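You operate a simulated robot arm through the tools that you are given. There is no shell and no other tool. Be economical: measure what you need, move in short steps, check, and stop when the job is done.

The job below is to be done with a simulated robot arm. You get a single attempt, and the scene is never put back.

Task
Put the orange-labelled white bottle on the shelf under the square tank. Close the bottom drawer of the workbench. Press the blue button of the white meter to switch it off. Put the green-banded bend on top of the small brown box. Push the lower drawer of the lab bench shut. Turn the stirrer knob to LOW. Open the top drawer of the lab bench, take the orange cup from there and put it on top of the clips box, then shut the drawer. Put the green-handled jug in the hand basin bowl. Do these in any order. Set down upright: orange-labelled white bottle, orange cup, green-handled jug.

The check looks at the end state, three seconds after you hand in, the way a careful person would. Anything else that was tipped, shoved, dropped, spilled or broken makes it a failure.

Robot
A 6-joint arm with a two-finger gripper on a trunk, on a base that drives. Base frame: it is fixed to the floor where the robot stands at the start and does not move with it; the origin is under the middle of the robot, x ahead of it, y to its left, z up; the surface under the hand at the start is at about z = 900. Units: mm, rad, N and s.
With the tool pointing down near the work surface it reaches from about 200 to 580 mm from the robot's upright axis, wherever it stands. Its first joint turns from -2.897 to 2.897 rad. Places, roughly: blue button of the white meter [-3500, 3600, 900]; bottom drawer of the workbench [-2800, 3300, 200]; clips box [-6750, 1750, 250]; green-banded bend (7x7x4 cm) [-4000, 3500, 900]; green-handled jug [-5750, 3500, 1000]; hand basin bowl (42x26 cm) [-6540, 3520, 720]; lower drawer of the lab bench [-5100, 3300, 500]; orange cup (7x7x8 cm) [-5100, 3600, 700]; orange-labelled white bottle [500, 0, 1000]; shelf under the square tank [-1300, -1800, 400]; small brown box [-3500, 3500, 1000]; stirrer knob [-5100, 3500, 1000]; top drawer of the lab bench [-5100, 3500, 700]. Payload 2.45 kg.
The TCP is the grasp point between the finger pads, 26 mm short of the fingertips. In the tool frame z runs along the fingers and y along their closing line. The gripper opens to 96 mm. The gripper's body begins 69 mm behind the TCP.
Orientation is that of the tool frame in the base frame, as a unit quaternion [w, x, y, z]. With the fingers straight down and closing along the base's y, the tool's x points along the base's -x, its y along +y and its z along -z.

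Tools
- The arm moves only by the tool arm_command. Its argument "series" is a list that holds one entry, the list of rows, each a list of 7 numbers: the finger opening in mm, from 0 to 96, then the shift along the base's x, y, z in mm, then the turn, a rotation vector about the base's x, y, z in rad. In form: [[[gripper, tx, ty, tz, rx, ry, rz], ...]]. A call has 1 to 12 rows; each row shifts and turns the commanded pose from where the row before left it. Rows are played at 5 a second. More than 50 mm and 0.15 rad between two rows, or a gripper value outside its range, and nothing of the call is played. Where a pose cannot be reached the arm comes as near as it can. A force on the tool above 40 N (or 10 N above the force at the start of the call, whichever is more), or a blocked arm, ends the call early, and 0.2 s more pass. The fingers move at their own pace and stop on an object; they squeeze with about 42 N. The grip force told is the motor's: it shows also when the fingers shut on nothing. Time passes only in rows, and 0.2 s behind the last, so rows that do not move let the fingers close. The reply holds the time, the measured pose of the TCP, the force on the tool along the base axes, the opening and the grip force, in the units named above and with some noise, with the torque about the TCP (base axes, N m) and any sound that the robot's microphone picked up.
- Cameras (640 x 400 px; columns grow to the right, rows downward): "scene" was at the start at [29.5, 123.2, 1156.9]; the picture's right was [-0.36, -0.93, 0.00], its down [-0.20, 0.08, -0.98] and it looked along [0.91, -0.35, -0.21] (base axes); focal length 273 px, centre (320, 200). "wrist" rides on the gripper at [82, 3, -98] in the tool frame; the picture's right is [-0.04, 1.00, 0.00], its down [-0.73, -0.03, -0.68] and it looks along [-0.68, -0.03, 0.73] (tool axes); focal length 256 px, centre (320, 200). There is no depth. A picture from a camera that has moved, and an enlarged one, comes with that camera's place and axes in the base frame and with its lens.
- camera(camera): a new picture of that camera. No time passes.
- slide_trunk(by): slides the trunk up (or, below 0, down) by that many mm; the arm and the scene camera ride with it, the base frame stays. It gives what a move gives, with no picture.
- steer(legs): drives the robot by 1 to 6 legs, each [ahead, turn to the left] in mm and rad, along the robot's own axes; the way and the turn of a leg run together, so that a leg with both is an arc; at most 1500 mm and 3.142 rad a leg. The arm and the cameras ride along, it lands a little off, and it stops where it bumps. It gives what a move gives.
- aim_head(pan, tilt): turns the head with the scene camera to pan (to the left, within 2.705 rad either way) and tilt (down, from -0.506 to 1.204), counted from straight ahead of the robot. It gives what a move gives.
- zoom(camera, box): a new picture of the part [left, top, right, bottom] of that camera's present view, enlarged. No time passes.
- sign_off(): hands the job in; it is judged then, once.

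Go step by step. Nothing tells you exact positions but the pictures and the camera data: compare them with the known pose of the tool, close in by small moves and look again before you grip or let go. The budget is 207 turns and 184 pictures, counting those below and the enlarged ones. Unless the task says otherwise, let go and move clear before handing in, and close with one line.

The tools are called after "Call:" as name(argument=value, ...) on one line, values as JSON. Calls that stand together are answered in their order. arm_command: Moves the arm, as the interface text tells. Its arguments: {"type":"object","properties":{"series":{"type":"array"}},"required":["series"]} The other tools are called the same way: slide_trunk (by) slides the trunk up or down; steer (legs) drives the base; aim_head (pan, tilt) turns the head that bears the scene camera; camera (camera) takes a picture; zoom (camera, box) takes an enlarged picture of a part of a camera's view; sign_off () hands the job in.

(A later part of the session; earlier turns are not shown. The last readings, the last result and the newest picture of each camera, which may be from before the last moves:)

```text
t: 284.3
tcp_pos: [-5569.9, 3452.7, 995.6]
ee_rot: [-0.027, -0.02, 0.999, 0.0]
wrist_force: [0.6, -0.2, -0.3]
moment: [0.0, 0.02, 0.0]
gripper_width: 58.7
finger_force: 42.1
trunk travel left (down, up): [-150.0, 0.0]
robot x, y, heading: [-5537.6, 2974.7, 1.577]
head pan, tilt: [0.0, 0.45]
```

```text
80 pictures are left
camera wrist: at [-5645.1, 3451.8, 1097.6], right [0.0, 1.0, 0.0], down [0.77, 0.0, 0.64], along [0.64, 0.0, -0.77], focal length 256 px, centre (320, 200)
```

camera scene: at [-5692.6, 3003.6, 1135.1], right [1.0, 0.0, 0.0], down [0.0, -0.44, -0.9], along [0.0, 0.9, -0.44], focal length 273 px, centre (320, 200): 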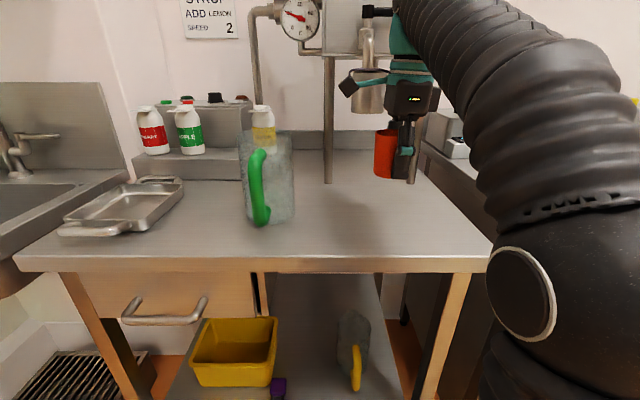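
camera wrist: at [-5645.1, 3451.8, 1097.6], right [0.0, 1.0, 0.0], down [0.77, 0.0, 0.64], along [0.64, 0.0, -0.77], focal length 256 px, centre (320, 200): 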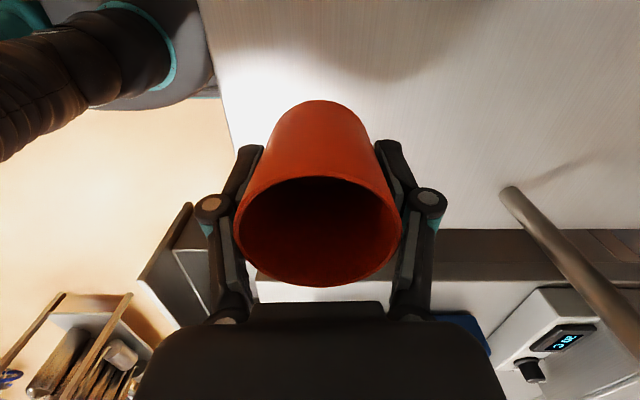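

Free spot beneath. Lower to contact.

Call:
arm_command(series=[[[30, 0, 0, -25, 0, 0, 0], [30, 0, 0, -15, 0, 0, 0], [30, 0, 0, -4, 0, 0, 0], [30, 0, 0, -4, 0, 0, 0], [30, 0, 0, -4, 0, 0, 0], [30, 0, 0, -4, 0, 0, 0], [30, 0, 0, -4, 0, 0, 0], [30, 0, 0, -4, 0, 0, 0]]])

Call:
zoom(camera="scene", box=[320, 80, 460, 220])

```text
t: 286.1
tcp_pos: [-5568.2, 3453.0, 929.3]
ee_rot: [-0.028, -0.019, 0.999, -0.001]
wrist_force: [-1.2, 0.1, -0.4]
moment: [0.01, 0.0, -0.01]
gripper_width: 58.7
finger_force: 42.1
trunk travel left (down, up): [-150.0, 0.0]
robot x, y, heading: [-5537.7, 2971.0, 1.573]
head pan, tilt: [0.0, 0.45]
```

```text
2.86 times, centred on (390, 150) of scene
camera zoom: at [-5692.6, 3003.6, 1135.2], right [1.0, 0.0, 0.0], down [0.0, -0.44, -0.9], along [0.0, 0.9, -0.44], focal length 781 px, centre (120, 343)
```

zoom: 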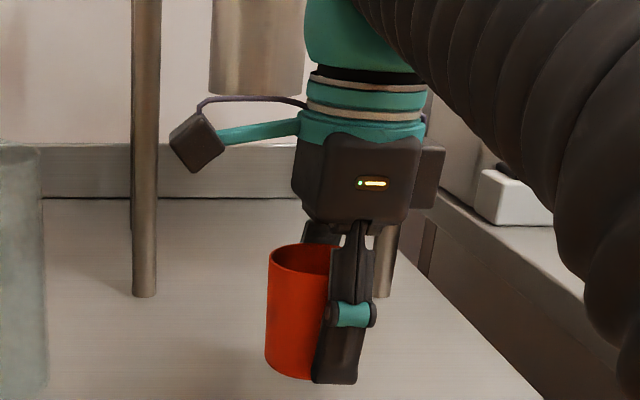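

Call:
arm_command(series=[[[30, 0, 0, -3, 0, 0, 0], [30, 0, 0, -3, 0, 0, 0], [30, 0, 0, -3, 0, 0, 0], [30, 0, 0, -3, 0, 0, 0], [30, 0, 0, -3, 0, 0, 0], [30, 0, 0, -3, 0, 0, 0], [30, 0, 0, -3, 0, 0, 0], [30, 0, 0, -3, 0, 0, 0], [30, 0, 0, -3, 0, 0, 0], [30, 0, 0, -3, 0, 0, 0]]])

Call:
zoom(camera="scene", box=[320, 80, 460, 220])

```text
t: 288.3
tcp_pos: [-5567.8, 3452.8, 901.6]
ee_rot: [-0.028, -0.019, 0.999, 0.0]
wrist_force: [-0.2, 0.5, -0.3]
moment: [0.0, -0.01, 0.01]
gripper_width: 58.3
finger_force: 41.9
trunk travel left (down, up): [-150.0, 0.0]
robot x, y, heading: [-5535.7, 2970.6, 1.58]
head pan, tilt: [0.0, 0.45]
```

```text
2.86 times, centred on (390, 150) of scene
camera zoom: at [-5692.6, 3003.6, 1135.2], right [1.0, 0.0, 0.0], down [0.0, -0.44, -0.9], along [0.0, 0.9, -0.44], focal length 781 px, centre (120, 343)
```

zoom: 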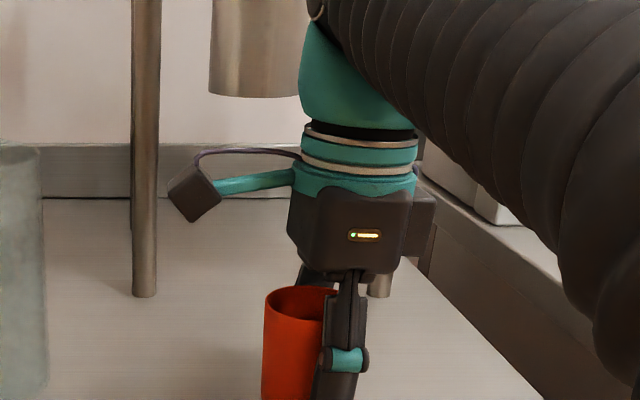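

No contact yet; this bench is lower than 875. Continue.

Call:
arm_command(series=[[[30, 0, 0, -3, 0, 0, 0], [30, 0, 0, -3, 0, 0, 0], [30, 0, 0, -3, 0, 0, 0], [30, 0, 0, -3, 0, 0, 0], [30, 0, 0, -3, 0, 0, 0], [30, 0, 0, -3, 0, 0, 0], [30, 0, 0, -3, 0, 0, 0], [30, 0, 0, -3, 0, 0, 0], [30, 0, 0, -3, 0, 0, 0], [30, 0, 0, -3, 0, 0, 0]]])

Call:
zoom(camera="scene", box=[300, 100, 480, 260])

```text
t: 289.8
tcp_pos: [-5568.6, 3451.6, 887.1]
ee_rot: [-0.029, -0.02, 0.999, 0.005]
wrist_force: [0.9, -1.4, 16.8]
moment: [-0.44, 0.3, 0.06]
gripper_width: 58.5
finger_force: 42.3
trunk travel left (down, up): [-150.0, 0.0]
robot x, y, heading: [-5536.9, 2972.2, 1.568]
head pan, tilt: [0.0, 0.45]
stopped in row 7: the force on the tool passed its limit at 43 N (the readings are from after the stop); the commanded pose is now the measured one
```

```text
2.50 times, centred on (390, 180) of scene
camera zoom: at [-5692.5, 3003.0, 1135.1], right [1.0, 0.0, 0.0], down [0.0, -0.43, -0.9], along [0.0, 0.9, -0.43], focal length 683 px, centre (145, 250)
```

zoom: 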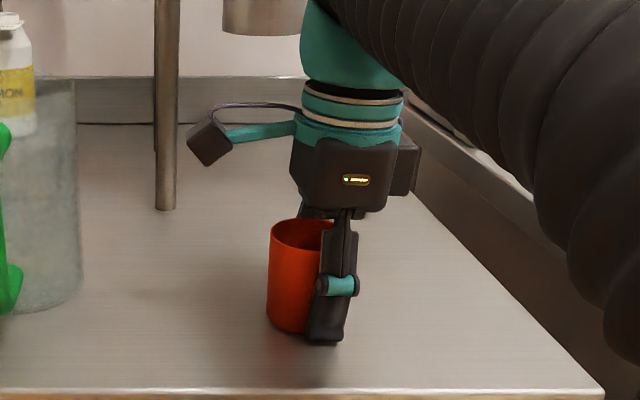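

Contact. Release and lift clear, then turn the tool back to the natural yaw with a forward tilt for the re-grip.

Call:
arm_command(series=[[[60, 0, 0, 1, 0, 0, 0], [80, 0, 0, 0, 0, 0, 0], [90, 0, 0, 0, 0, 0, 0], [90, 0, 0, 25, 0, 0, 0], [90, 0, 0, 35, 0, 0, 0], [90, 0, 0, 40, 0, 0, 0], [90, 0, -20, 25, 0, 0, 0], [90, 0, -45, 0, 0, 0, 0], [90, 0, -45, 0, 0, 0, 0], [90, 0, -30, 0, 0, 0, 0]]])

Call:
camera(camera="scene")

```text
t: 292.0
tcp_pos: [-5569.4, 3315.4, 1008.2]
ee_rot: [-0.027, -0.018, 0.999, 0.003]
wrist_force: [-0.4, 0.4, 0.6]
moment: [-0.04, -0.01, 0.01]
gripper_width: 90.1
finger_force: 0.0
trunk travel left (down, up): [-150.0, 0.0]
robot x, y, heading: [-5539.6, 2972.1, 1.572]
head pan, tilt: [0.0, 0.45]
```

```text
76 pictures are left
camera scene: at [-5692.7, 3004.1, 1135.1], right [1.0, 0.0, 0.0], down [0.0, -0.44, -0.9], along [0.0, 0.9, -0.44], focal length 273 px, centre (320, 200)
```

scene: 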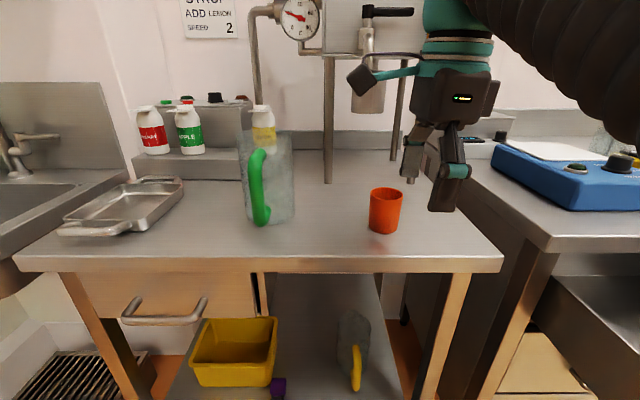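

The cup stands upright on the bench. Back the base 60 mm and turn the tool to the natural yaw.

Call:
steer(legs=[[-60, 0]])

Call:
arm_command(series=[[[90, 0, 0, -3, 0, 0, 0.143], [90, 0, 0, -3, 0, 0, 0.143], [90, 0, 0, -3, 0, 0, 0.143], [90, 0, 0, -3, 0, 0, 0.143], [90, 0, 0, -3, 0, 0, 0.143], [90, 0, 0, 0, 0, 0, 0.143], [90, 0, 0, 0, 0, 0, 0.143], [90, 0, 0, 0, 0, 0, 0.143], [90, 0, 0, 0, 0, 0, 0.143], [90, 0, 0, 0, 0, 0, 0.143], [90, 0, 0, 0, 0, 0, 0.15]]])

Call:
arm_command(series=[[[90, 0, 12, -12, 0.14, 0, 0], [90, 0, 12, -12, 0.14, 0, 0], [90, 0, 12, -12, 0.14, 0, 0], [90, 0, 12, -12, 0.14, 0, 0], [90, 0, 12, -12, 0.14, 0, 0], [90, 0, 12, -12, 0.14, 0, 0], [90, 0, 10, -12, 0.14, 0, 0]]])

Call:
camera(camera="wrist")

```text
t: 293.0
tcp_pos: [-5569.2, 3253.7, 1010.3]
ee_rot: [-0.028, -0.019, 0.999, 0.004]
wrist_force: [0.5, -0.3, 0.3]
moment: [0.04, -0.02, -0.01]
gripper_width: 90.0
finger_force: 0.0
trunk travel left (down, up): [-150.0, 0.0]
robot x, y, heading: [-5540.0, 2911.1, 1.573]
head pan, tilt: [0.0, 0.45]
```

```text
t: 295.4
tcp_pos: [-5569.4, 3253.7, 992.0]
ee_rot: [0.021, 0.725, -0.688, 0.017]
wrist_force: [-0.7, -0.1, 1.2]
moment: [0.02, 0.02, -0.03]
gripper_width: 89.9
finger_force: 0.1
out of reach, approached as far as the arm can: row 11
trunk travel left (down, up): [-150.0, 0.0]
robot x, y, heading: [-5538.2, 2909.0, 1.572]
head pan, tilt: [0.0, 0.45]
```

```text
t: 297.0
tcp_pos: [-5568.3, 3334.6, 906.9]
ee_rot: [-0.321, 0.648, -0.617, -0.31]
wrist_force: [1.0, 0.5, -0.7]
moment: [0.0, -0.02, 0.0]
gripper_width: 89.9
finger_force: 0.0
trunk travel left (down, up): [-150.0, 0.0]
robot x, y, heading: [-5538.2, 2910.3, 1.573]
head pan, tilt: [0.0, 0.45]
```

```text
75 pictures are left
camera wrist: at [-5567.7, 3206.0, 901.6], right [-1.0, -0.01, 0.0], down [0.0, -0.1, 0.99], along [-0.01, 0.99, 0.1], focal length 256 px, centre (320, 200)
```

wrist: 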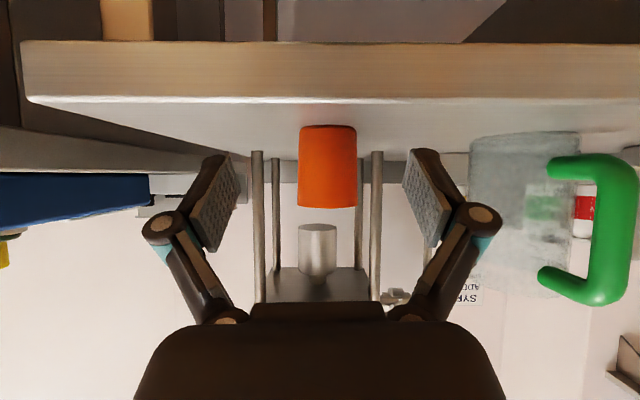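

Cup straight ahead, nearly centred; bench top z≈855. Advance and close.

Call:
arm_command(series=[[[90, -2, 30, -6, 0, 0, 0], [90, -2, 30, -6, 0, 0, 0], [90, 0, 30, 0, 0, 0, 0], [90, 0, 25, 0, 0, 0, 0]]])

Call:
camera(camera="wrist")

Call:
zoom(camera="scene", box=[300, 120, 500, 280])

```text
t: 298.0
tcp_pos: [-5572.0, 3448.9, 895.3]
ee_rot: [-0.321, 0.649, -0.616, -0.31]
wrist_force: [-1.0, -0.5, 0.9]
moment: [-0.02, 0.02, 0.01]
gripper_width: 90.1
finger_force: 0.0
trunk travel left (down, up): [-150.0, 0.0]
robot x, y, heading: [-5536.4, 2913.6, 1.577]
head pan, tilt: [0.0, 0.45]
```

```text
74 pictures are left
camera wrist: at [-5571.1, 3319.9, 891.0], right [-1.0, -0.01, 0.0], down [0.0, -0.1, 0.99], along [-0.01, 0.99, 0.1], focal length 256 px, centre (320, 200)
```

wrist: 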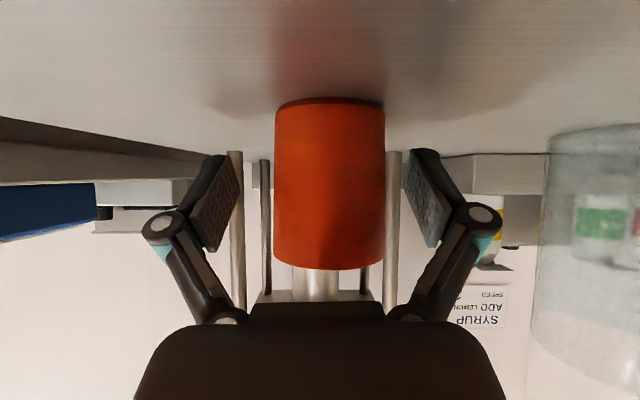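

```text
2.50 times, centred on (400, 200) of scene
camera zoom: at [-5692.5, 2943.0, 1135.1], right [1.0, 0.0, 0.0], down [0.0, -0.43, -0.9], along [0.0, 0.9, -0.43], focal length 683 px, centre (120, 200)
```

zoom: 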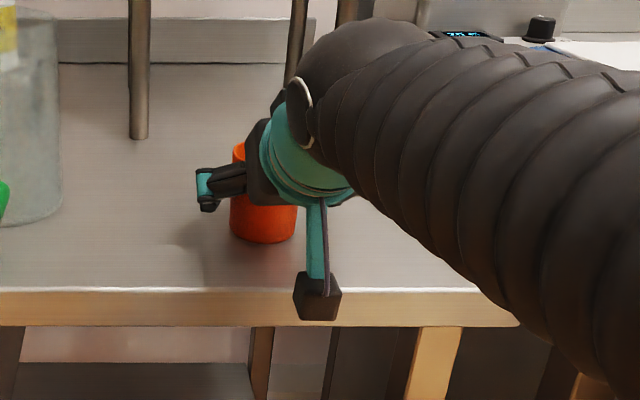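

Cup ~8 mm further ahead and 3 mm to the side. Adjust and close.

Call:
arm_command(series=[[[90, -3, 9, 0, 0, 0, 0], [70, 0, 0, 0, 0, 0, 0], [30, 0, 0, 0, 0, 0, 0], [30, 0, 0, 0, 0, 0, 0], [30, 0, 0, 0, 0, 0, 0]]])

Call:
camera(camera="wrist")

```text
t: 299.2
tcp_pos: [-5576.7, 3458.0, 896.0]
ee_rot: [-0.32, 0.649, -0.617, -0.309]
wrist_force: [-0.7, 0.4, 1.1]
moment: [0.0, 0.08, 0.01]
gripper_width: 56.8
finger_force: 41.6
trunk travel left (down, up): [-150.0, 0.0]
robot x, y, heading: [-5532.8, 2912.0, 1.576]
head pan, tilt: [0.0, 0.45]
```

```text
72 pictures are left
camera wrist: at [-5574.8, 3329.2, 890.4], right [-1.0, -0.01, 0.0], down [0.0, -0.1, 1.0], along [-0.01, 1.0, 0.1], focal length 256 px, centre (320, 200)
```

wrist: 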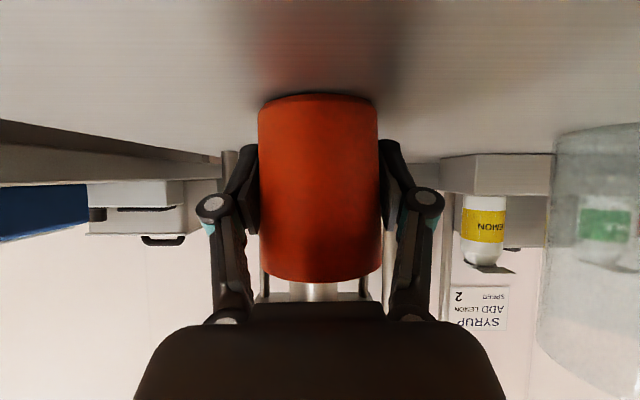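

Held squarely at 56.8 mm. Lift, back out, and drive to stand before the clips box.

Call:
arm_command(series=[[[30, 0, 0, 10, 0, 0, 0], [30, 0, 0, 30, 0, 0, 0], [30, 0, 0, 30, 0, 0, 0]]])

Call:
steer(legs=[[-500, 0], [0, 2.642], [720, 0], [0, -1.07]])

Call:
aim_head(pan=0.1, tilt=0.7)

Call:
camera(camera="scene")

Call:
camera(camera="wrist")

```text
t: 300.0
tcp_pos: [-5576.8, 3461.3, 966.6]
ee_rot: [-0.32, 0.65, -0.617, -0.309]
wrist_force: [-0.1, 0.0, -0.1]
moment: [0.0, -0.01, 0.0]
gripper_width: 56.9
finger_force: 41.3
trunk travel left (down, up): [-150.0, 0.0]
robot x, y, heading: [-5538.1, 2910.7, 1.573]
head pan, tilt: [0.0, 0.45]
```

```text
t: 315.3
tcp_pos: [-6435.4, 1749.9, 965.0]
ee_rot: [-0.01, 0.895, 0.018, -0.446]
wrist_force: [-0.8, 0.3, 0.2]
moment: [0.0, 0.02, 0.0]
gripper_width: 55.9
finger_force: 42.0
trunk travel left (down, up): [-150.0, 0.0]
robot x, y, heading: [-5883.0, 1784.1, 3.13]
head pan, tilt: [0.0, 0.45]
```

```text
t: 316.1
tcp_pos: [-6434.6, 1751.7, 965.8]
ee_rot: [-0.009, 0.895, 0.019, -0.445]
wrist_force: [-0.1, 0.3, -0.8]
moment: [-0.04, 0.03, 0.0]
gripper_width: 55.8
finger_force: 41.7
trunk travel left (down, up): [-150.0, 0.0]
robot x, y, heading: [-5886.1, 1786.9, 3.132]
head pan, tilt: [0.099, 0.7]
```

```text
71 pictures are left
camera scene: at [-5910.7, 1618.6, 1113.0], right [-0.09, 1.0, 0.0], down [0.64, 0.06, -0.77], along [-0.76, -0.07, -0.64], focal length 273 px, centre (320, 200)
```

scene: 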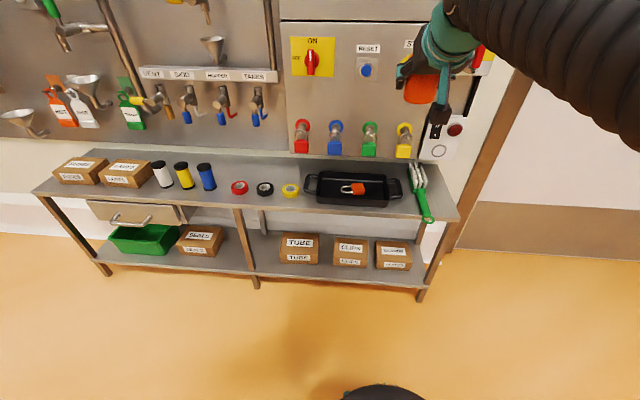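

```text
70 pictures are left
camera wrist: at [-6308.1, 1749.6, 960.1], right [0.0, -1.0, 0.0], down [0.1, 0.0, 1.0], along [-1.0, 0.0, 0.1], focal length 256 px, centre (320, 200)
```

wrist: 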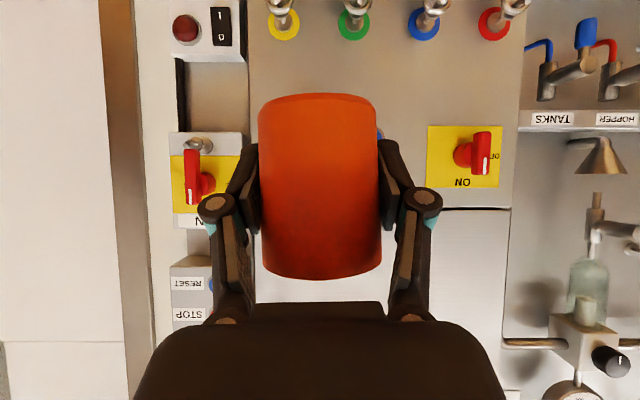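

CLIPS box top centre ≈(−6711, 1682), top z≈188, below a low tabletop (front edge x≈−6587, underside z≈455). I'll back off with a sideways shift, then lower the trunk and arm in the open.

Call:
steer(legs=[[0, -0.35], [-200, 0], [0, 0.36]])

Call:
slide_trunk(by=-150)

Call:
arm_command(series=[[[30, -3, 0, -45, 0, 0, 0], [30, -3, 0, -45, 0, 0, 0], [30, -3, 0, -45, 0, 0, 0], [30, -3, 0, -45, 0, 0, 0], [30, -3, 0, -45, 0, 0, 0], [30, -4, 0, -45, 0, 0, 0], [30, -5, 0, -45, 0, 0, 0], [30, -5, 0, -45, 0, 0, 0], [30, -5, 0, -45, 0, 0, 0], [30, -5, 0, -45, 0, 0, 0]]])

Call:
camera(camera="wrist")

```text
t: 319.9
tcp_pos: [-6245.4, 1672.5, 966.3]
ee_rot: [-0.007, 0.895, 0.024, -0.446]
wrist_force: [-0.8, -0.5, 1.0]
moment: [-0.01, 0.0, -0.03]
gripper_width: 53.6
finger_force: 42.0
trunk travel left (down, up): [-150.0, 0.0]
robot x, y, heading: [-5693.6, 1716.9, -3.139]
head pan, tilt: [0.099, 0.7]
```

```text
t: 321.7
tcp_pos: [-6244.0, 1672.8, 815.5]
ee_rot: [-0.007, 0.895, 0.024, -0.445]
wrist_force: [1.0, 0.4, -0.5]
moment: [-0.04, -0.01, 0.01]
gripper_width: 53.6
finger_force: 42.3
trunk travel left (down, up): [0.0, 150.0]
robot x, y, heading: [-5698.3, 1714.0, -3.132]
head pan, tilt: [0.099, 0.7]
```

```text
t: 323.9
tcp_pos: [-6282.8, 1651.9, 373.7]
ee_rot: [-0.012, 0.895, 0.021, -0.445]
wrist_force: [-0.4, 0.7, -0.2]
moment: [0.01, 0.02, -0.01]
gripper_width: 53.9
finger_force: 42.1
out of reach, approached as far as the arm can: row 9, 10
trunk travel left (down, up): [0.0, 150.0]
robot x, y, heading: [-5700.3, 1713.6, -3.137]
head pan, tilt: [0.099, 0.7]
```

```text
69 pictures are left
camera wrist: at [-6154.9, 1651.7, 369.3], right [0.01, -1.0, -0.01], down [0.1, -0.01, 1.0], along [-1.0, -0.01, 0.1], focal length 256 px, centre (320, 200)
```

wrist: 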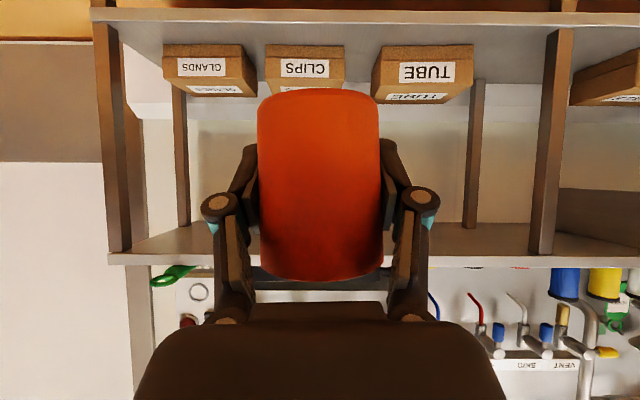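

Boxes visible: CLIPS straight ahead in the middle. Continue lowering with a little more extension.

Call:
arm_command(series=[[[30, -15, 5, -35, 0, 0, 0], [30, -15, 5, -35, 0, 0, 0], [30, -15, 5, -35, 0, 0, 0], [30, -5, 5, -25, 0, 0, 0]]])

Call:
camera(camera="wrist")

```text
t: 324.9
tcp_pos: [-6322.5, 1625.2, 268.7]
ee_rot: [-0.016, 0.896, 0.025, -0.444]
wrist_force: [-0.9, -0.3, 0.4]
moment: [-0.02, -0.03, -0.01]
gripper_width: 53.8
finger_force: 41.6
out of reach, approached as far as the arm can: row 1, 2, 3, 4
trunk travel left (down, up): [0.0, 150.0]
robot x, y, heading: [-5697.6, 1718.2, -3.133]
head pan, tilt: [0.099, 0.7]
```

```text
68 pictures are left
camera wrist: at [-6195.0, 1624.6, 262.9], right [0.01, -1.0, -0.02], down [0.1, -0.02, 1.0], along [-1.0, -0.01, 0.1], focal length 256 px, centre (320, 200)
```

wrist: 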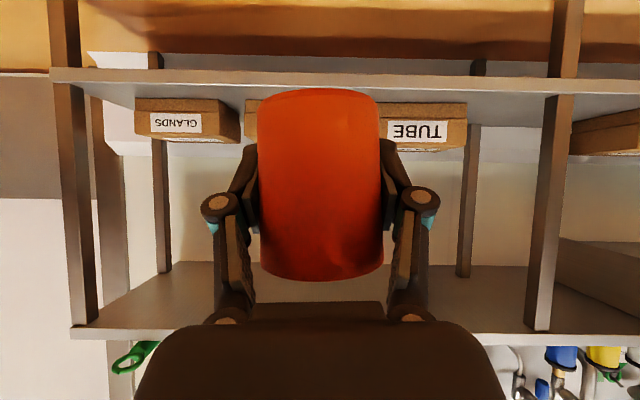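

TCP is at z 269, so the cup's bottom (~225) clears the box top (~193). Turn slightly right and drive in, checking before the last part.

Call:
steer(legs=[[0, -0.05], [300, 0]])

Call:
camera(camera="wrist")

Call:
camera(camera="scene")

```text
t: 327.3
tcp_pos: [-6626.4, 1670.0, 268.2]
ee_rot: [-0.026, 0.896, 0.003, -0.443]
wrist_force: [0.0, 0.5, 0.3]
moment: [-0.01, 0.0, -0.01]
gripper_width: 53.9
finger_force: 41.9
trunk travel left (down, up): [0.0, 150.0]
robot x, y, heading: [-5999.4, 1728.8, 3.099]
head pan, tilt: [0.099, 0.7]
```

```text
67 pictures are left
camera wrist: at [-6498.7, 1663.0, 263.2], right [-0.04, -1.0, -0.02], down [0.09, -0.02, 1.0], along [-0.99, 0.04, 0.09], focal length 256 px, centre (320, 200)
```

wrist: 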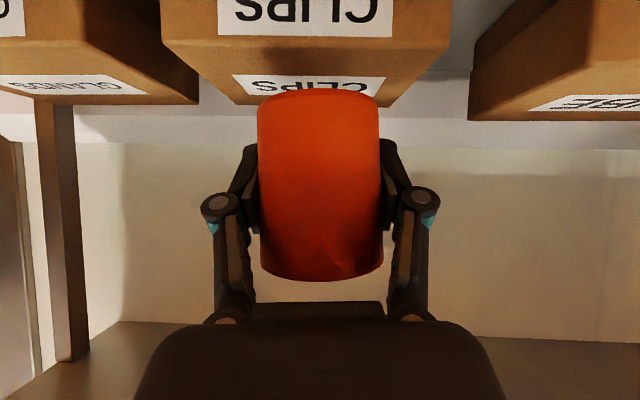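

```text
66 pictures are left
camera scene: at [-6027.2, 1562.1, 963.0], right [-0.06, 1.0, 0.0], down [0.64, 0.04, -0.76], along [-0.76, -0.04, -0.64], focal length 273 px, centre (320, 200)
```

scene: 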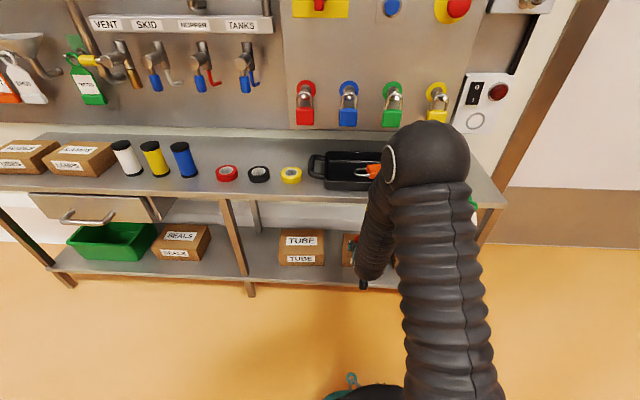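

The forearm would come too near the tabletop edge at this stance. I'll back the base 110 mm and extend the arm instead, so the forearm lies flatter.

Call:
steer(legs=[[-110, 0]])

Call:
arm_command(series=[[[30, -30, 0, 0, 0, 0, 0], [30, -30, 1, 0, 0, 0, 0], [30, -30, 1, 0, 0, 0, 0], [30, -30, 1, 0, 0, 0, 0]]])

Call:
camera(camera="scene")

Call:
camera(camera="wrist")

```text
t: 328.5
tcp_pos: [-6515.0, 1664.2, 269.0]
ee_rot: [-0.026, 0.896, 0.003, -0.443]
wrist_force: [-0.3, 0.7, 0.3]
moment: [-0.03, -0.01, 0.01]
gripper_width: 53.9
finger_force: 41.6
trunk travel left (down, up): [0.0, 150.0]
robot x, y, heading: [-5886.3, 1724.6, 3.095]
head pan, tilt: [0.099, 0.7]
```

```text
t: 329.5
tcp_pos: [-6634.8, 1666.9, 267.9]
ee_rot: [-0.027, 0.896, 0.004, -0.442]
wrist_force: [0.0, -0.7, 0.0]
moment: [0.0, -0.01, -0.01]
gripper_width: 53.7
finger_force: 42.7
trunk travel left (down, up): [0.0, 150.0]
robot x, y, heading: [-5882.5, 1721.8, 3.096]
head pan, tilt: [0.099, 0.7]
```

```text
65 pictures are left
camera scene: at [-5916.5, 1557.3, 963.0], right [-0.06, 1.0, 0.0], down [0.64, 0.04, -0.76], along [-0.76, -0.04, -0.64], focal length 273 px, centre (320, 200)
```

scene: 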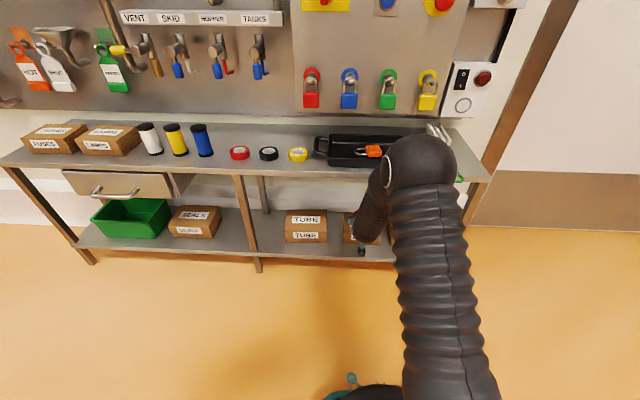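

```text
64 pictures are left
camera wrist: at [-6507.7, 1659.6, 263.5], right [-0.04, -1.0, -0.02], down [0.09, -0.02, 1.0], along [-0.99, 0.04, 0.09], focal length 256 px, centre (320, 200)
```

wrist: 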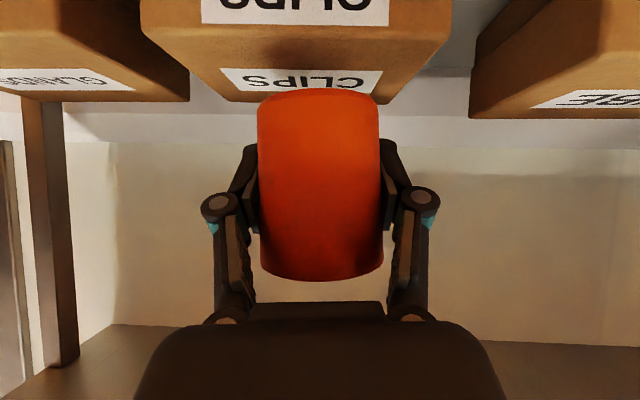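

Good reach and better clearance. Extend 52 mm more, centre in y, then look.

Call:
arm_command(series=[[[30, -26, 4, 0, 0, 0, 0], [30, -26, 4, 0, 0, 0, 0], [30, 0, 0, -10, 0, 0, 0]]])

Call:
camera(camera="wrist")

Call:
zoom(camera="scene", box=[260, 100, 480, 280])

```text
t: 330.3
tcp_pos: [-6688.0, 1674.4, 258.3]
ee_rot: [-0.026, 0.896, 0.004, -0.443]
wrist_force: [-0.6, -0.1, -0.6]
moment: [0.01, -0.02, -0.02]
gripper_width: 53.6
finger_force: 42.1
trunk travel left (down, up): [0.0, 150.0]
robot x, y, heading: [-5885.0, 1722.4, 3.097]
head pan, tilt: [0.099, 0.7]
```

```text
63 pictures are left
camera wrist: at [-6560.0, 1667.4, 253.2], right [-0.04, -1.0, -0.02], down [0.09, -0.02, 1.0], along [-0.99, 0.04, 0.09], focal length 256 px, centre (320, 200)
```

wrist: 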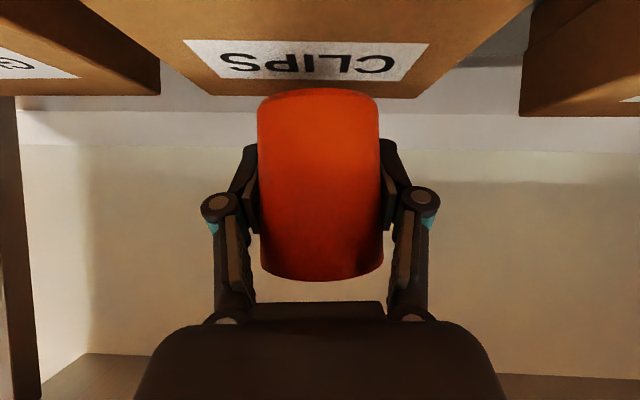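

```text
2.22 times, centred on (370, 190) of scene
camera zoom: at [-5916.6, 1557.3, 963.0], right [-0.06, 1.0, 0.0], down [0.64, 0.04, -0.76], along [-0.76, -0.04, -0.64], focal length 607 px, centre (209, 222)
```

zoom: 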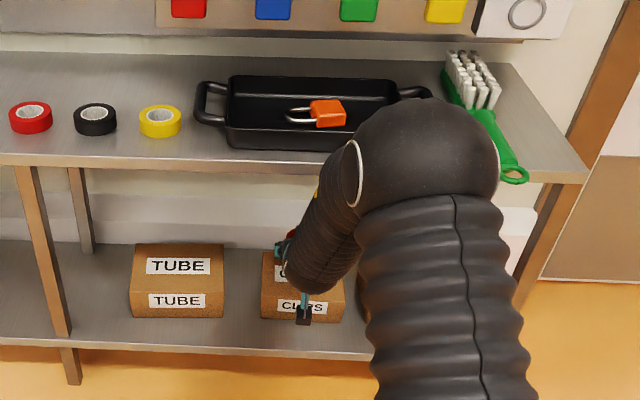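

Cup is over the CLIPS box. Small correction and lower to contact.

Call:
arm_command(series=[[[30, -6, 4, -5, 0, 0, 0], [30, 0, 0, -4, 0, 0, 0], [30, 0, 0, -3, 0, 0, 0], [30, 0, 0, -3, 0, 0, 0], [30, 0, 0, -3, 0, 0, 0], [30, 0, 0, -3, 0, 0, 0], [30, 0, 0, -3, 0, 0, 0], [30, 0, 0, -3, 0, 0, 0]]])

Call:
camera(camera="wrist")

```text
t: 332.1
tcp_pos: [-6695.0, 1679.8, 237.0]
ee_rot: [-0.026, 0.894, 0.003, -0.447]
wrist_force: [2.5, 1.5, 28.6]
moment: [-0.65, -0.31, 0.09]
gripper_width: 53.8
finger_force: 41.6
trunk travel left (down, up): [0.0, 150.0]
robot x, y, heading: [-5885.1, 1723.5, 3.095]
head pan, tilt: [0.099, 0.7]
```

```text
61 pictures are left
camera wrist: at [-6568.0, 1672.9, 230.1], right [-0.04, -1.0, -0.02], down [0.1, -0.02, 0.99], along [-0.99, 0.04, 0.1], focal length 256 px, centre (320, 200)
```

wrist: 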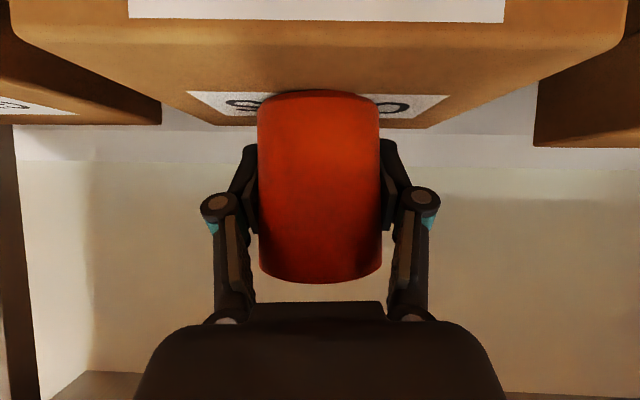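

Contact. Ease up, open, and back out along x.

Call:
arm_command(series=[[[30, 0, 0, 2, 0, 0, 0], [60, 0, 0, 0, 0, 0, 0], [84, 0, 0, 0, 0, 0, 0], [84, 0, 0, 0, 0, 0, 0], [84, 20, 0, 0, 0, 0, 0], [84, 30, 0, 0, 0, 0, 0], [84, 30, 0, 0, 0, 0, 0]]])

Call:
camera(camera="wrist")

```text
t: 333.7
tcp_pos: [-6612.3, 1676.0, 234.4]
ee_rot: [-0.033, 0.897, -0.001, -0.442]
wrist_force: [0.8, 0.4, -0.4]
moment: [0.0, 0.01, 0.01]
gripper_width: 84.0
finger_force: 0.2
out of reach, approached as far as the arm can: row 7
trunk travel left (down, up): [0.0, 150.0]
robot x, y, heading: [-5888.2, 1723.0, 3.097]
head pan, tilt: [0.099, 0.7]
```

```text
60 pictures are left
camera wrist: at [-6486.4, 1667.6, 229.2], right [-0.05, -1.0, -0.03], down [0.09, -0.03, 1.0], along [-0.99, 0.05, 0.09], focal length 256 px, centre (320, 200)
```

wrist: 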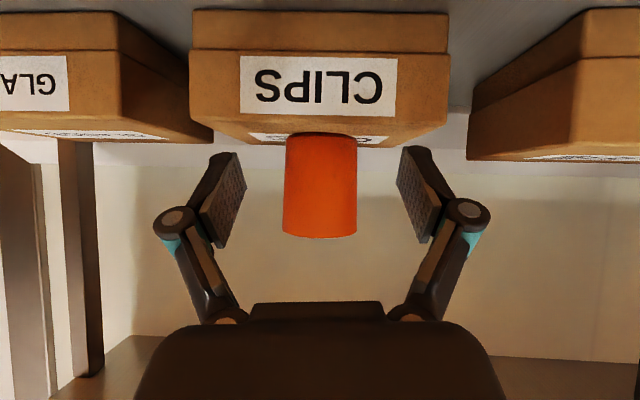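

The cup stands upright on the CLIPS box. Back away, raise the arm, and return to the lab bench to shut the top drawer.

Call:
steer(legs=[[-420, 0]])

Call:
zoom(camera="wrist", box=[220, 100, 420, 225])

Call:
slide_trunk(by=150)

Call:
arm_command(series=[[[0, 14, 0, 45, 0, 0, 0], [0, 14, 0, 45, 0, 0, 0], [0, 14, 0, 45, 0, 0, 0], [0, 14, 0, 45, 0, 0, 0], [0, 14, 0, 45, 0, 0, 0], [0, 14, 0, 45, 0, 0, 0], [0, 14, 0, 45, 0, 0, 0], [0, 14, 0, 45, 0, 0, 0], [0, 14, 0, 40, 0, 0, 0]]])

Call:
steer(legs=[[0, -2.029], [820, 0], [0, 0.5]])

Call:
aim_head(pan=0.0, tilt=0.5)

Call:
camera(camera="scene")

```text
t: 336.3
tcp_pos: [-6195.9, 1656.0, 234.4]
ee_rot: [-0.03, 0.897, 0.004, -0.442]
wrist_force: [0.8, 1.0, -0.5]
moment: [0.0, 0.01, -0.03]
gripper_width: 83.9
finger_force: 0.0
trunk travel left (down, up): [0.0, 150.0]
robot x, y, heading: [-5468.7, 1706.2, 3.105]
head pan, tilt: [0.099, 0.7]
```

```text
3.20 times, centred on (320, 162) of wrist
camera zoom: at [-6069.2, 1648.3, 229.3], right [-0.05, -1.0, -0.03], down [0.09, -0.03, 1.0], along [-0.99, 0.04, 0.09], focal length 819 px, centre (320, 320)
```

zoom: 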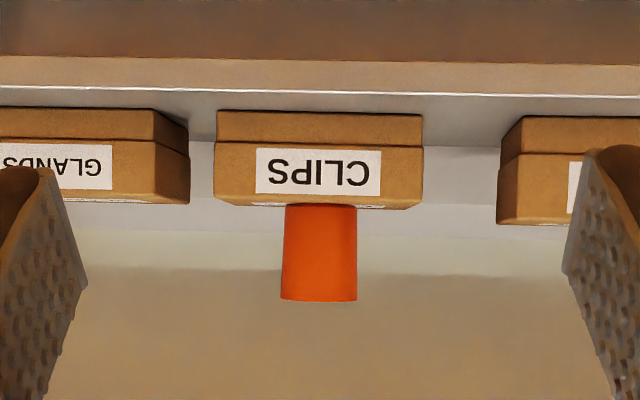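

```text
t: 338.0
tcp_pos: [-6196.7, 1655.6, 384.9]
ee_rot: [-0.031, 0.897, 0.002, -0.441]
wrist_force: [-0.3, -0.1, 0.0]
moment: [-0.04, 0.04, -0.06]
gripper_width: 84.1
finger_force: 0.1
trunk travel left (down, up): [-150.0, 0.0]
robot x, y, heading: [-5472.5, 1706.3, 3.101]
head pan, tilt: [0.099, 0.7]
```

```text
t: 340.0
tcp_pos: [-6072.4, 1656.3, 785.4]
ee_rot: [-0.031, 0.897, 0.004, -0.441]
wrist_force: [0.4, 0.4, -0.5]
moment: [0.04, 0.0, -0.01]
gripper_width: 0.0
finger_force: 27.9
trunk travel left (down, up): [-150.0, 0.0]
robot x, y, heading: [-5468.8, 1708.7, 3.104]
head pan, tilt: [0.099, 0.7]
```

```text
t: 350.7
tcp_pos: [-5144.8, 3024.1, 785.4]
ee_rot: [-0.328, 0.648, -0.62, -0.297]
wrist_force: [0.1, 0.5, -0.4]
moment: [-0.01, -0.02, 0.01]
gripper_width: 0.3
finger_force: 28.3
trunk travel left (down, up): [-150.0, 0.0]
robot x, y, heading: [-5074.2, 2426.7, 1.575]
head pan, tilt: [0.099, 0.7]
```

```text
t: 351.5
tcp_pos: [-5145.5, 3023.8, 784.8]
ee_rot: [-0.329, 0.648, -0.62, -0.297]
wrist_force: [0.5, -0.4, 0.3]
moment: [-0.02, -0.01, -0.01]
gripper_width: 0.1
finger_force: 28.5
trunk travel left (down, up): [-150.0, 0.0]
robot x, y, heading: [-5071.1, 2423.9, 1.576]
head pan, tilt: [0.0, 0.499]
```

```text
58 pictures are left
camera scene: at [-5227.0, 2453.9, 1130.6], right [1.0, 0.0, 0.0], down [0.0, -0.48, -0.88], along [0.0, 0.88, -0.48], focal length 273 px, centre (320, 200)
```

scene: 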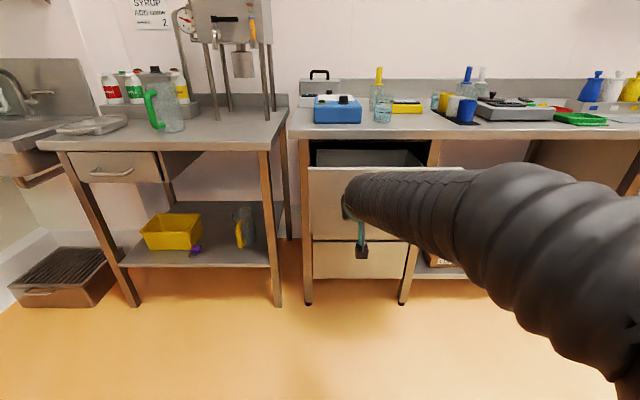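

Tip is left of and above the handle. Drive forward to push the drawer, then finish with the arm under force watch.

Call:
steer(legs=[[310, 0]])

Call:
camera(camera="scene")

```text
t: 353.6
tcp_pos: [-5143.7, 3341.1, 785.3]
ee_rot: [-0.329, 0.648, -0.62, -0.297]
wrist_force: [-0.7, 0.1, 0.8]
moment: [-0.02, -0.02, -0.01]
gripper_width: 0.1
finger_force: 28.6
trunk travel left (down, up): [-150.0, 0.0]
robot x, y, heading: [-5073.6, 2741.5, 1.57]
head pan, tilt: [0.0, 0.499]
```

```text
57 pictures are left
camera scene: at [-5226.6, 2770.8, 1130.7], right [1.0, 0.0, 0.0], down [0.0, -0.48, -0.88], along [0.0, 0.88, -0.48], focal length 273 px, centre (320, 200)
```

scene: 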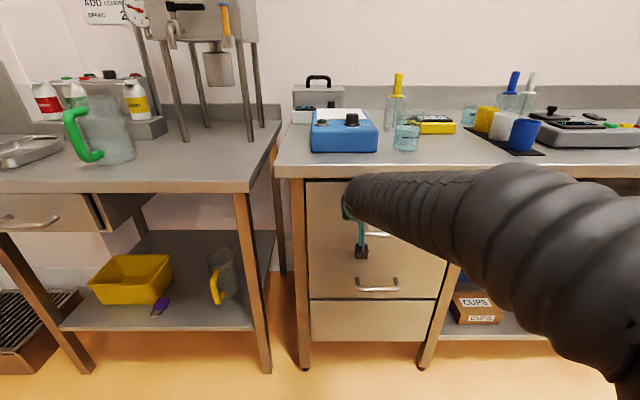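

Call:
arm_command(series=[[[0, 0, 6, 0, 0, 0, 0], [0, 0, 6, 0, 0, 0, 0], [0, 0, 6, 0, 0, 0, 0], [0, 0, 5, 0, 0, 0, 0], [0, 0, 5, 0, 0, 0, 0], [0, 0, 5, 0, 0, 0, 0], [0, 0, 5, 0, 0, 0, 0], [0, 0, 5, 0, 0, 0, 0], [0, 0, 5, 0, 0, 0, 0], [0, 0, 5, 0, 0, 0, 0]]])

Call:
camera(camera="wrist")

```text
t: 355.4
tcp_pos: [-5146.2, 3378.4, 785.4]
ee_rot: [-0.327, 0.648, -0.622, -0.295]
wrist_force: [1.2, -20.7, 7.8]
moment: [0.1, -0.02, -0.09]
gripper_width: 6.0
finger_force: 28.4
trunk travel left (down, up): [-150.0, 0.0]
robot x, y, heading: [-5072.4, 2739.8, 1.57]
head pan, tilt: [0.0, 0.499]
stopped in row 9: the force on the tool passed its limit at 50 N (the readings are from after the stop); the commanded pose is now the measured one
```

```text
56 pictures are left
camera wrist: at [-5146.3, 3249.4, 781.4], right [-1.0, 0.01, -0.03], down [-0.03, -0.09, 1.0], along [0.01, 1.0, 0.09], focal length 256 px, centre (320, 200)
```

wrist: 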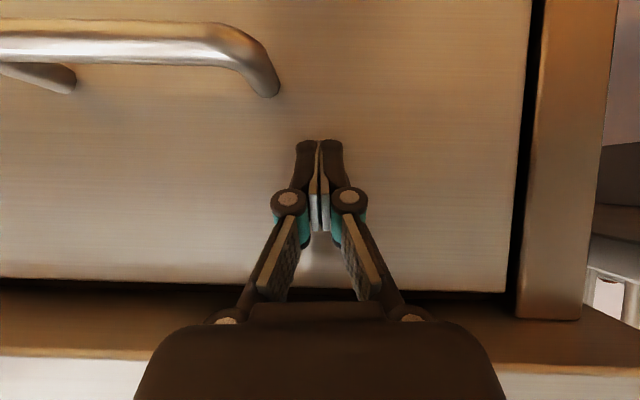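

Drawer shut (tip at the same depth as the other drawer). Back off and inspect the stirrer.

Call:
steer(legs=[[-150, 0]])

Call:
aim_head(pan=0.05, tilt=0.45)

Call:
zoom(camera="scene", box=[270, 80, 470, 340])

Call:
zoom(camera="scene", box=[300, 80, 400, 160])

```text
t: 356.8
tcp_pos: [-5145.3, 3229.7, 784.1]
ee_rot: [-0.327, 0.648, -0.621, -0.295]
wrist_force: [0.7, 0.9, 0.0]
moment: [0.0, 0.02, 0.02]
gripper_width: 0.2
finger_force: 28.6
trunk travel left (down, up): [-150.0, 0.0]
robot x, y, heading: [-5071.2, 2586.4, 1.574]
head pan, tilt: [0.0, 0.499]
```

```text
t: 357.4
tcp_pos: [-5144.6, 3229.2, 783.4]
ee_rot: [-0.327, 0.648, -0.622, -0.294]
wrist_force: [0.8, -1.1, 0.0]
moment: [0.01, 0.0, 0.04]
gripper_width: 0.0
finger_force: 28.6
trunk travel left (down, up): [-150.0, 0.0]
robot x, y, heading: [-5072.2, 2590.7, 1.575]
head pan, tilt: [0.051, 0.45]
```

```text
1.54 times, centred on (370, 210) of scene
camera zoom: at [-5231.4, 2620.5, 1135.1], right [1.0, 0.05, 0.0], down [0.02, -0.43, -0.9], along [-0.04, 0.9, -0.44], focal length 420 px, centre (243, 185)
```

zoom: 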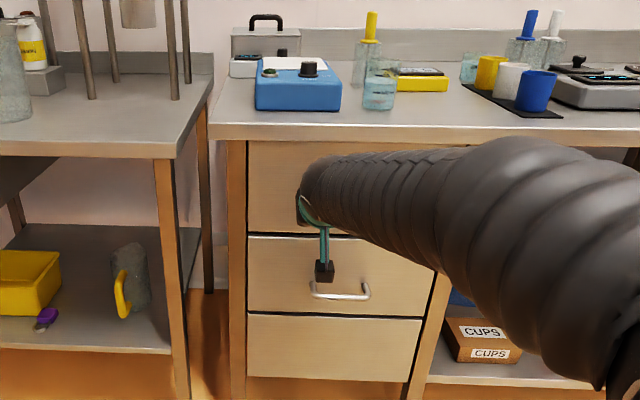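

```text
5.00 times, centred on (350, 120) of scene
camera zoom: at [-5231.4, 2620.5, 1135.1], right [1.0, 0.05, 0.0], down [0.02, -0.43, -0.9], along [-0.04, 0.9, -0.44], focal length 1367 px, centre (170, 600)
```

zoom: 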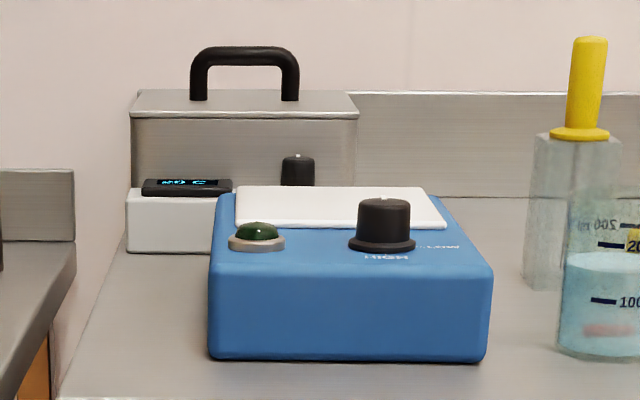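

The knob is on the stirrer's top with a vertical axis; HIGH is at the front and LOW appears at the right. I'll point the tool down and bring the wrist camera over it to read the pointer.

Call:
arm_command(series=[[[0, 0, -15, 30, -0.133, 0, 0], [0, 0, -15, 30, -0.133, 0, 0], [0, 0, -15, 30, -0.133, 0, 0], [0, 0, -20, 30, -0.133, 0, 0], [0, 0, -20, 30, -0.133, 0, 0], [0, 0, -20, 30, -0.133, 0, 0], [0, 0, -20, 30, -0.133, 0, 0]]])

Call:
steer(legs=[[270, 0]])

Call:
camera(camera="wrist")

Call:
camera(camera="scene")

```text
t: 359.0
tcp_pos: [-5147.2, 3102.0, 984.3]
ee_rot: [-0.002, 0.726, -0.687, 0.014]
wrist_force: [-0.3, -0.3, 0.5]
moment: [-0.02, -0.07, 0.0]
gripper_width: 0.0
finger_force: 28.7
out of reach, approached as far as the arm can: row 7
trunk travel left (down, up): [-150.0, 0.0]
robot x, y, heading: [-5069.9, 2588.7, 1.567]
head pan, tilt: [0.051, 0.45]
```

```text
t: 360.9
tcp_pos: [-5141.5, 3375.5, 985.3]
ee_rot: [-0.002, 0.724, -0.69, 0.014]
wrist_force: [1.1, -0.3, -0.9]
moment: [-0.04, -0.01, 0.0]
gripper_width: 0.2
finger_force: 28.6
trunk travel left (down, up): [-150.0, 0.0]
robot x, y, heading: [-5071.8, 2863.0, 1.564]
head pan, tilt: [0.051, 0.45]
```

```text
53 pictures are left
camera wrist: at [-5143.6, 3293.7, 1083.9], right [-1.0, -0.01, -0.02], down [-0.02, 0.75, 0.67], along [0.01, 0.67, -0.75], focal length 256 px, centre (320, 200)
```

wrist: 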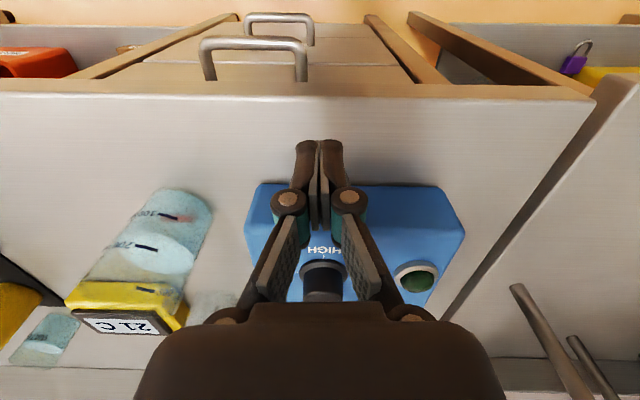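

```text
52 pictures are left
camera scene: at [-5230.2, 2895.3, 1135.1], right [1.0, 0.04, 0.0], down [0.02, -0.43, -0.9], along [-0.04, 0.9, -0.44], focal length 273 px, centre (320, 200)
```

scene: 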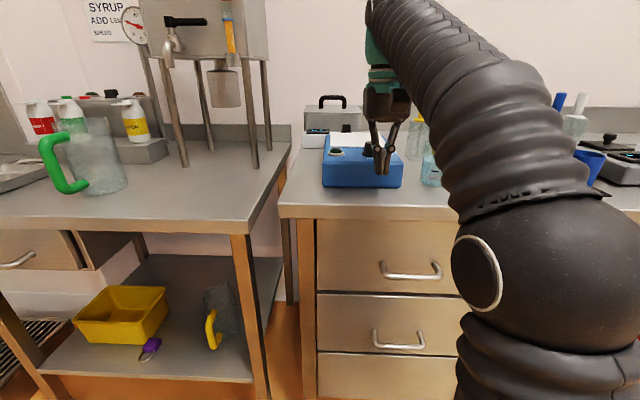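

I'll swing the hand aside to the right and zoom on the knob with the scene camera.

Call:
arm_command(series=[[[0, 25, -35, 0, 0, 0, 0], [0, 35, -35, 0, 0, 0, 0], [0, 45, -15, 0, 0, 0, 0], [0, 45, 0, 0, 0, 0, 0]]])

Call:
zoom(camera="scene", box=[345, 130, 405, 170])

Call:
camera(camera="wrist")

```text
t: 361.9
tcp_pos: [-4991.6, 3287.1, 983.8]
ee_rot: [-0.002, 0.724, -0.69, 0.015]
wrist_force: [-0.7, 0.4, 0.0]
moment: [0.01, -0.03, 0.02]
gripper_width: 0.3
finger_force: 28.6
trunk travel left (down, up): [-150.0, 0.0]
robot x, y, heading: [-5070.9, 2861.2, 1.561]
head pan, tilt: [0.051, 0.45]
```

```text
10.00 times, centred on (375, 150) of scene
camera zoom: at [-5230.4, 2895.2, 1135.1], right [1.0, 0.04, 0.0], down [0.02, -0.43, -0.9], along [-0.04, 0.9, -0.44], focal length 2733 px, centre (-230, 700)
```

zoom: 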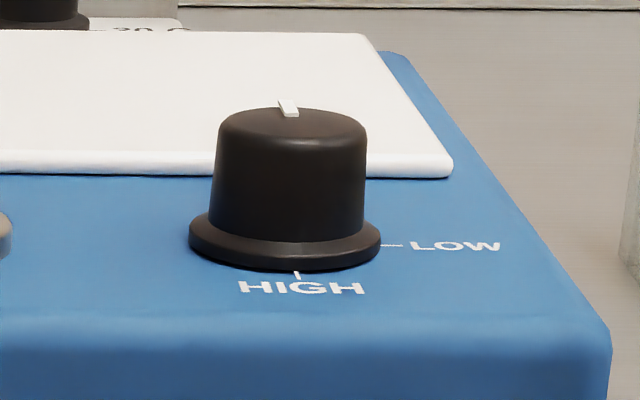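

```text
50 pictures are left
camera wrist: at [-4993.4, 3206.1, 1084.0], right [-1.0, -0.01, -0.02], down [-0.02, 0.74, 0.67], along [0.01, 0.67, -0.74], focal length 256 px, centre (320, 200)
```

wrist: 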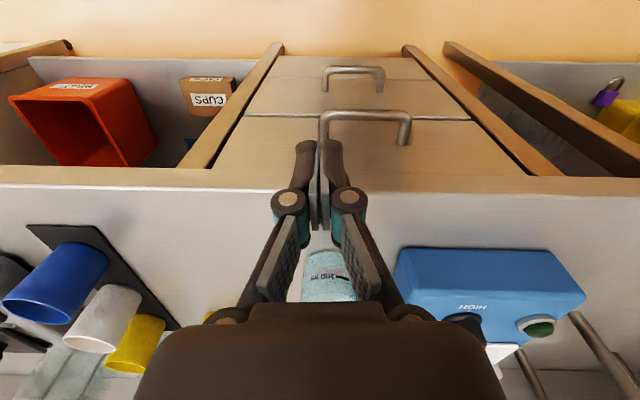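

The pointer faces back (+y); LOW is at the right, so the knob needs a 90° clockwise turn (seen from above). I'll bring the hand back in line with the knob, opened, and approach from the front.

Call:
arm_command(series=[[[66, -38, -9, 4, 0, 0, 0], [66, -38, -9, 4, 0, 0, 0], [66, -38, -9, 4, 0, 0, 0], [66, -38, -9, 0, 0, 0, 0]]])

Call:
steer(legs=[[140, 0]])

Call:
camera(camera="wrist")

Call:
zoom(camera="scene", box=[320, 60, 480, 200])

```text
t: 362.9
tcp_pos: [-5144.7, 3252.6, 995.7]
ee_rot: [-0.002, 0.724, -0.69, 0.015]
wrist_force: [0.9, 0.6, 0.8]
moment: [-0.02, 0.05, -0.01]
gripper_width: 66.0
finger_force: 0.1
trunk travel left (down, up): [-150.0, 0.0]
robot x, y, heading: [-5071.4, 2864.6, 1.566]
head pan, tilt: [0.051, 0.45]
```

```text
t: 364.3
tcp_pos: [-5142.6, 3391.5, 998.0]
ee_rot: [-0.002, 0.724, -0.69, 0.014]
wrist_force: [-0.1, -0.7, -0.9]
moment: [-0.01, -0.01, -0.04]
gripper_width: 66.2
finger_force: 0.0
trunk travel left (down, up): [-150.0, 0.0]
robot x, y, heading: [-5068.7, 3003.9, 1.566]
head pan, tilt: [0.051, 0.45]
```

```text
49 pictures are left
camera wrist: at [-5145.2, 3310.6, 1096.7], right [-1.0, -0.01, -0.02], down [-0.02, 0.75, 0.67], along [0.01, 0.67, -0.75], focal length 256 px, centre (320, 200)
```

wrist: 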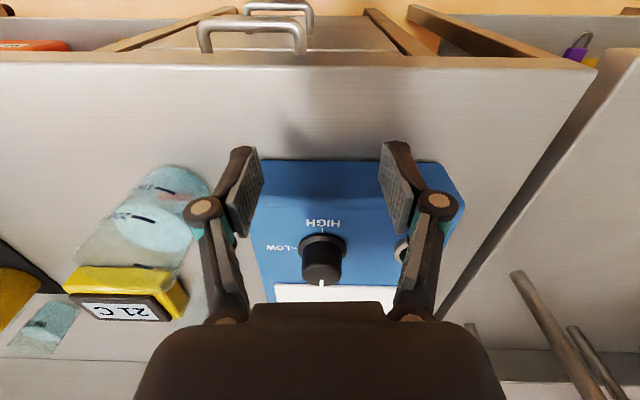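

```text
2.86 times, centred on (400, 130) of scene
camera zoom: at [-5229.1, 3035.7, 1135.1], right [1.0, 0.04, 0.0], down [0.02, -0.43, -0.9], along [-0.04, 0.9, -0.44], focal length 781 px, centre (91, 400)
```

zoom: 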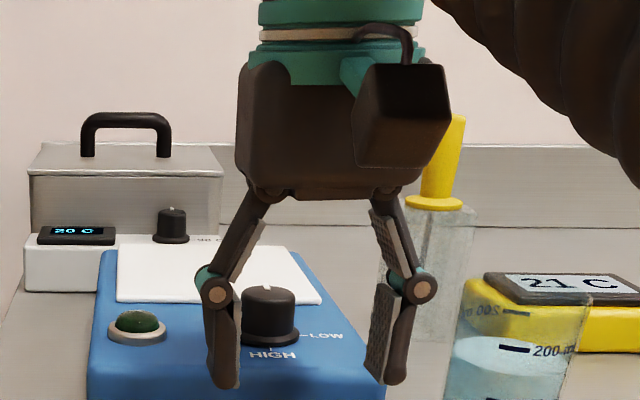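

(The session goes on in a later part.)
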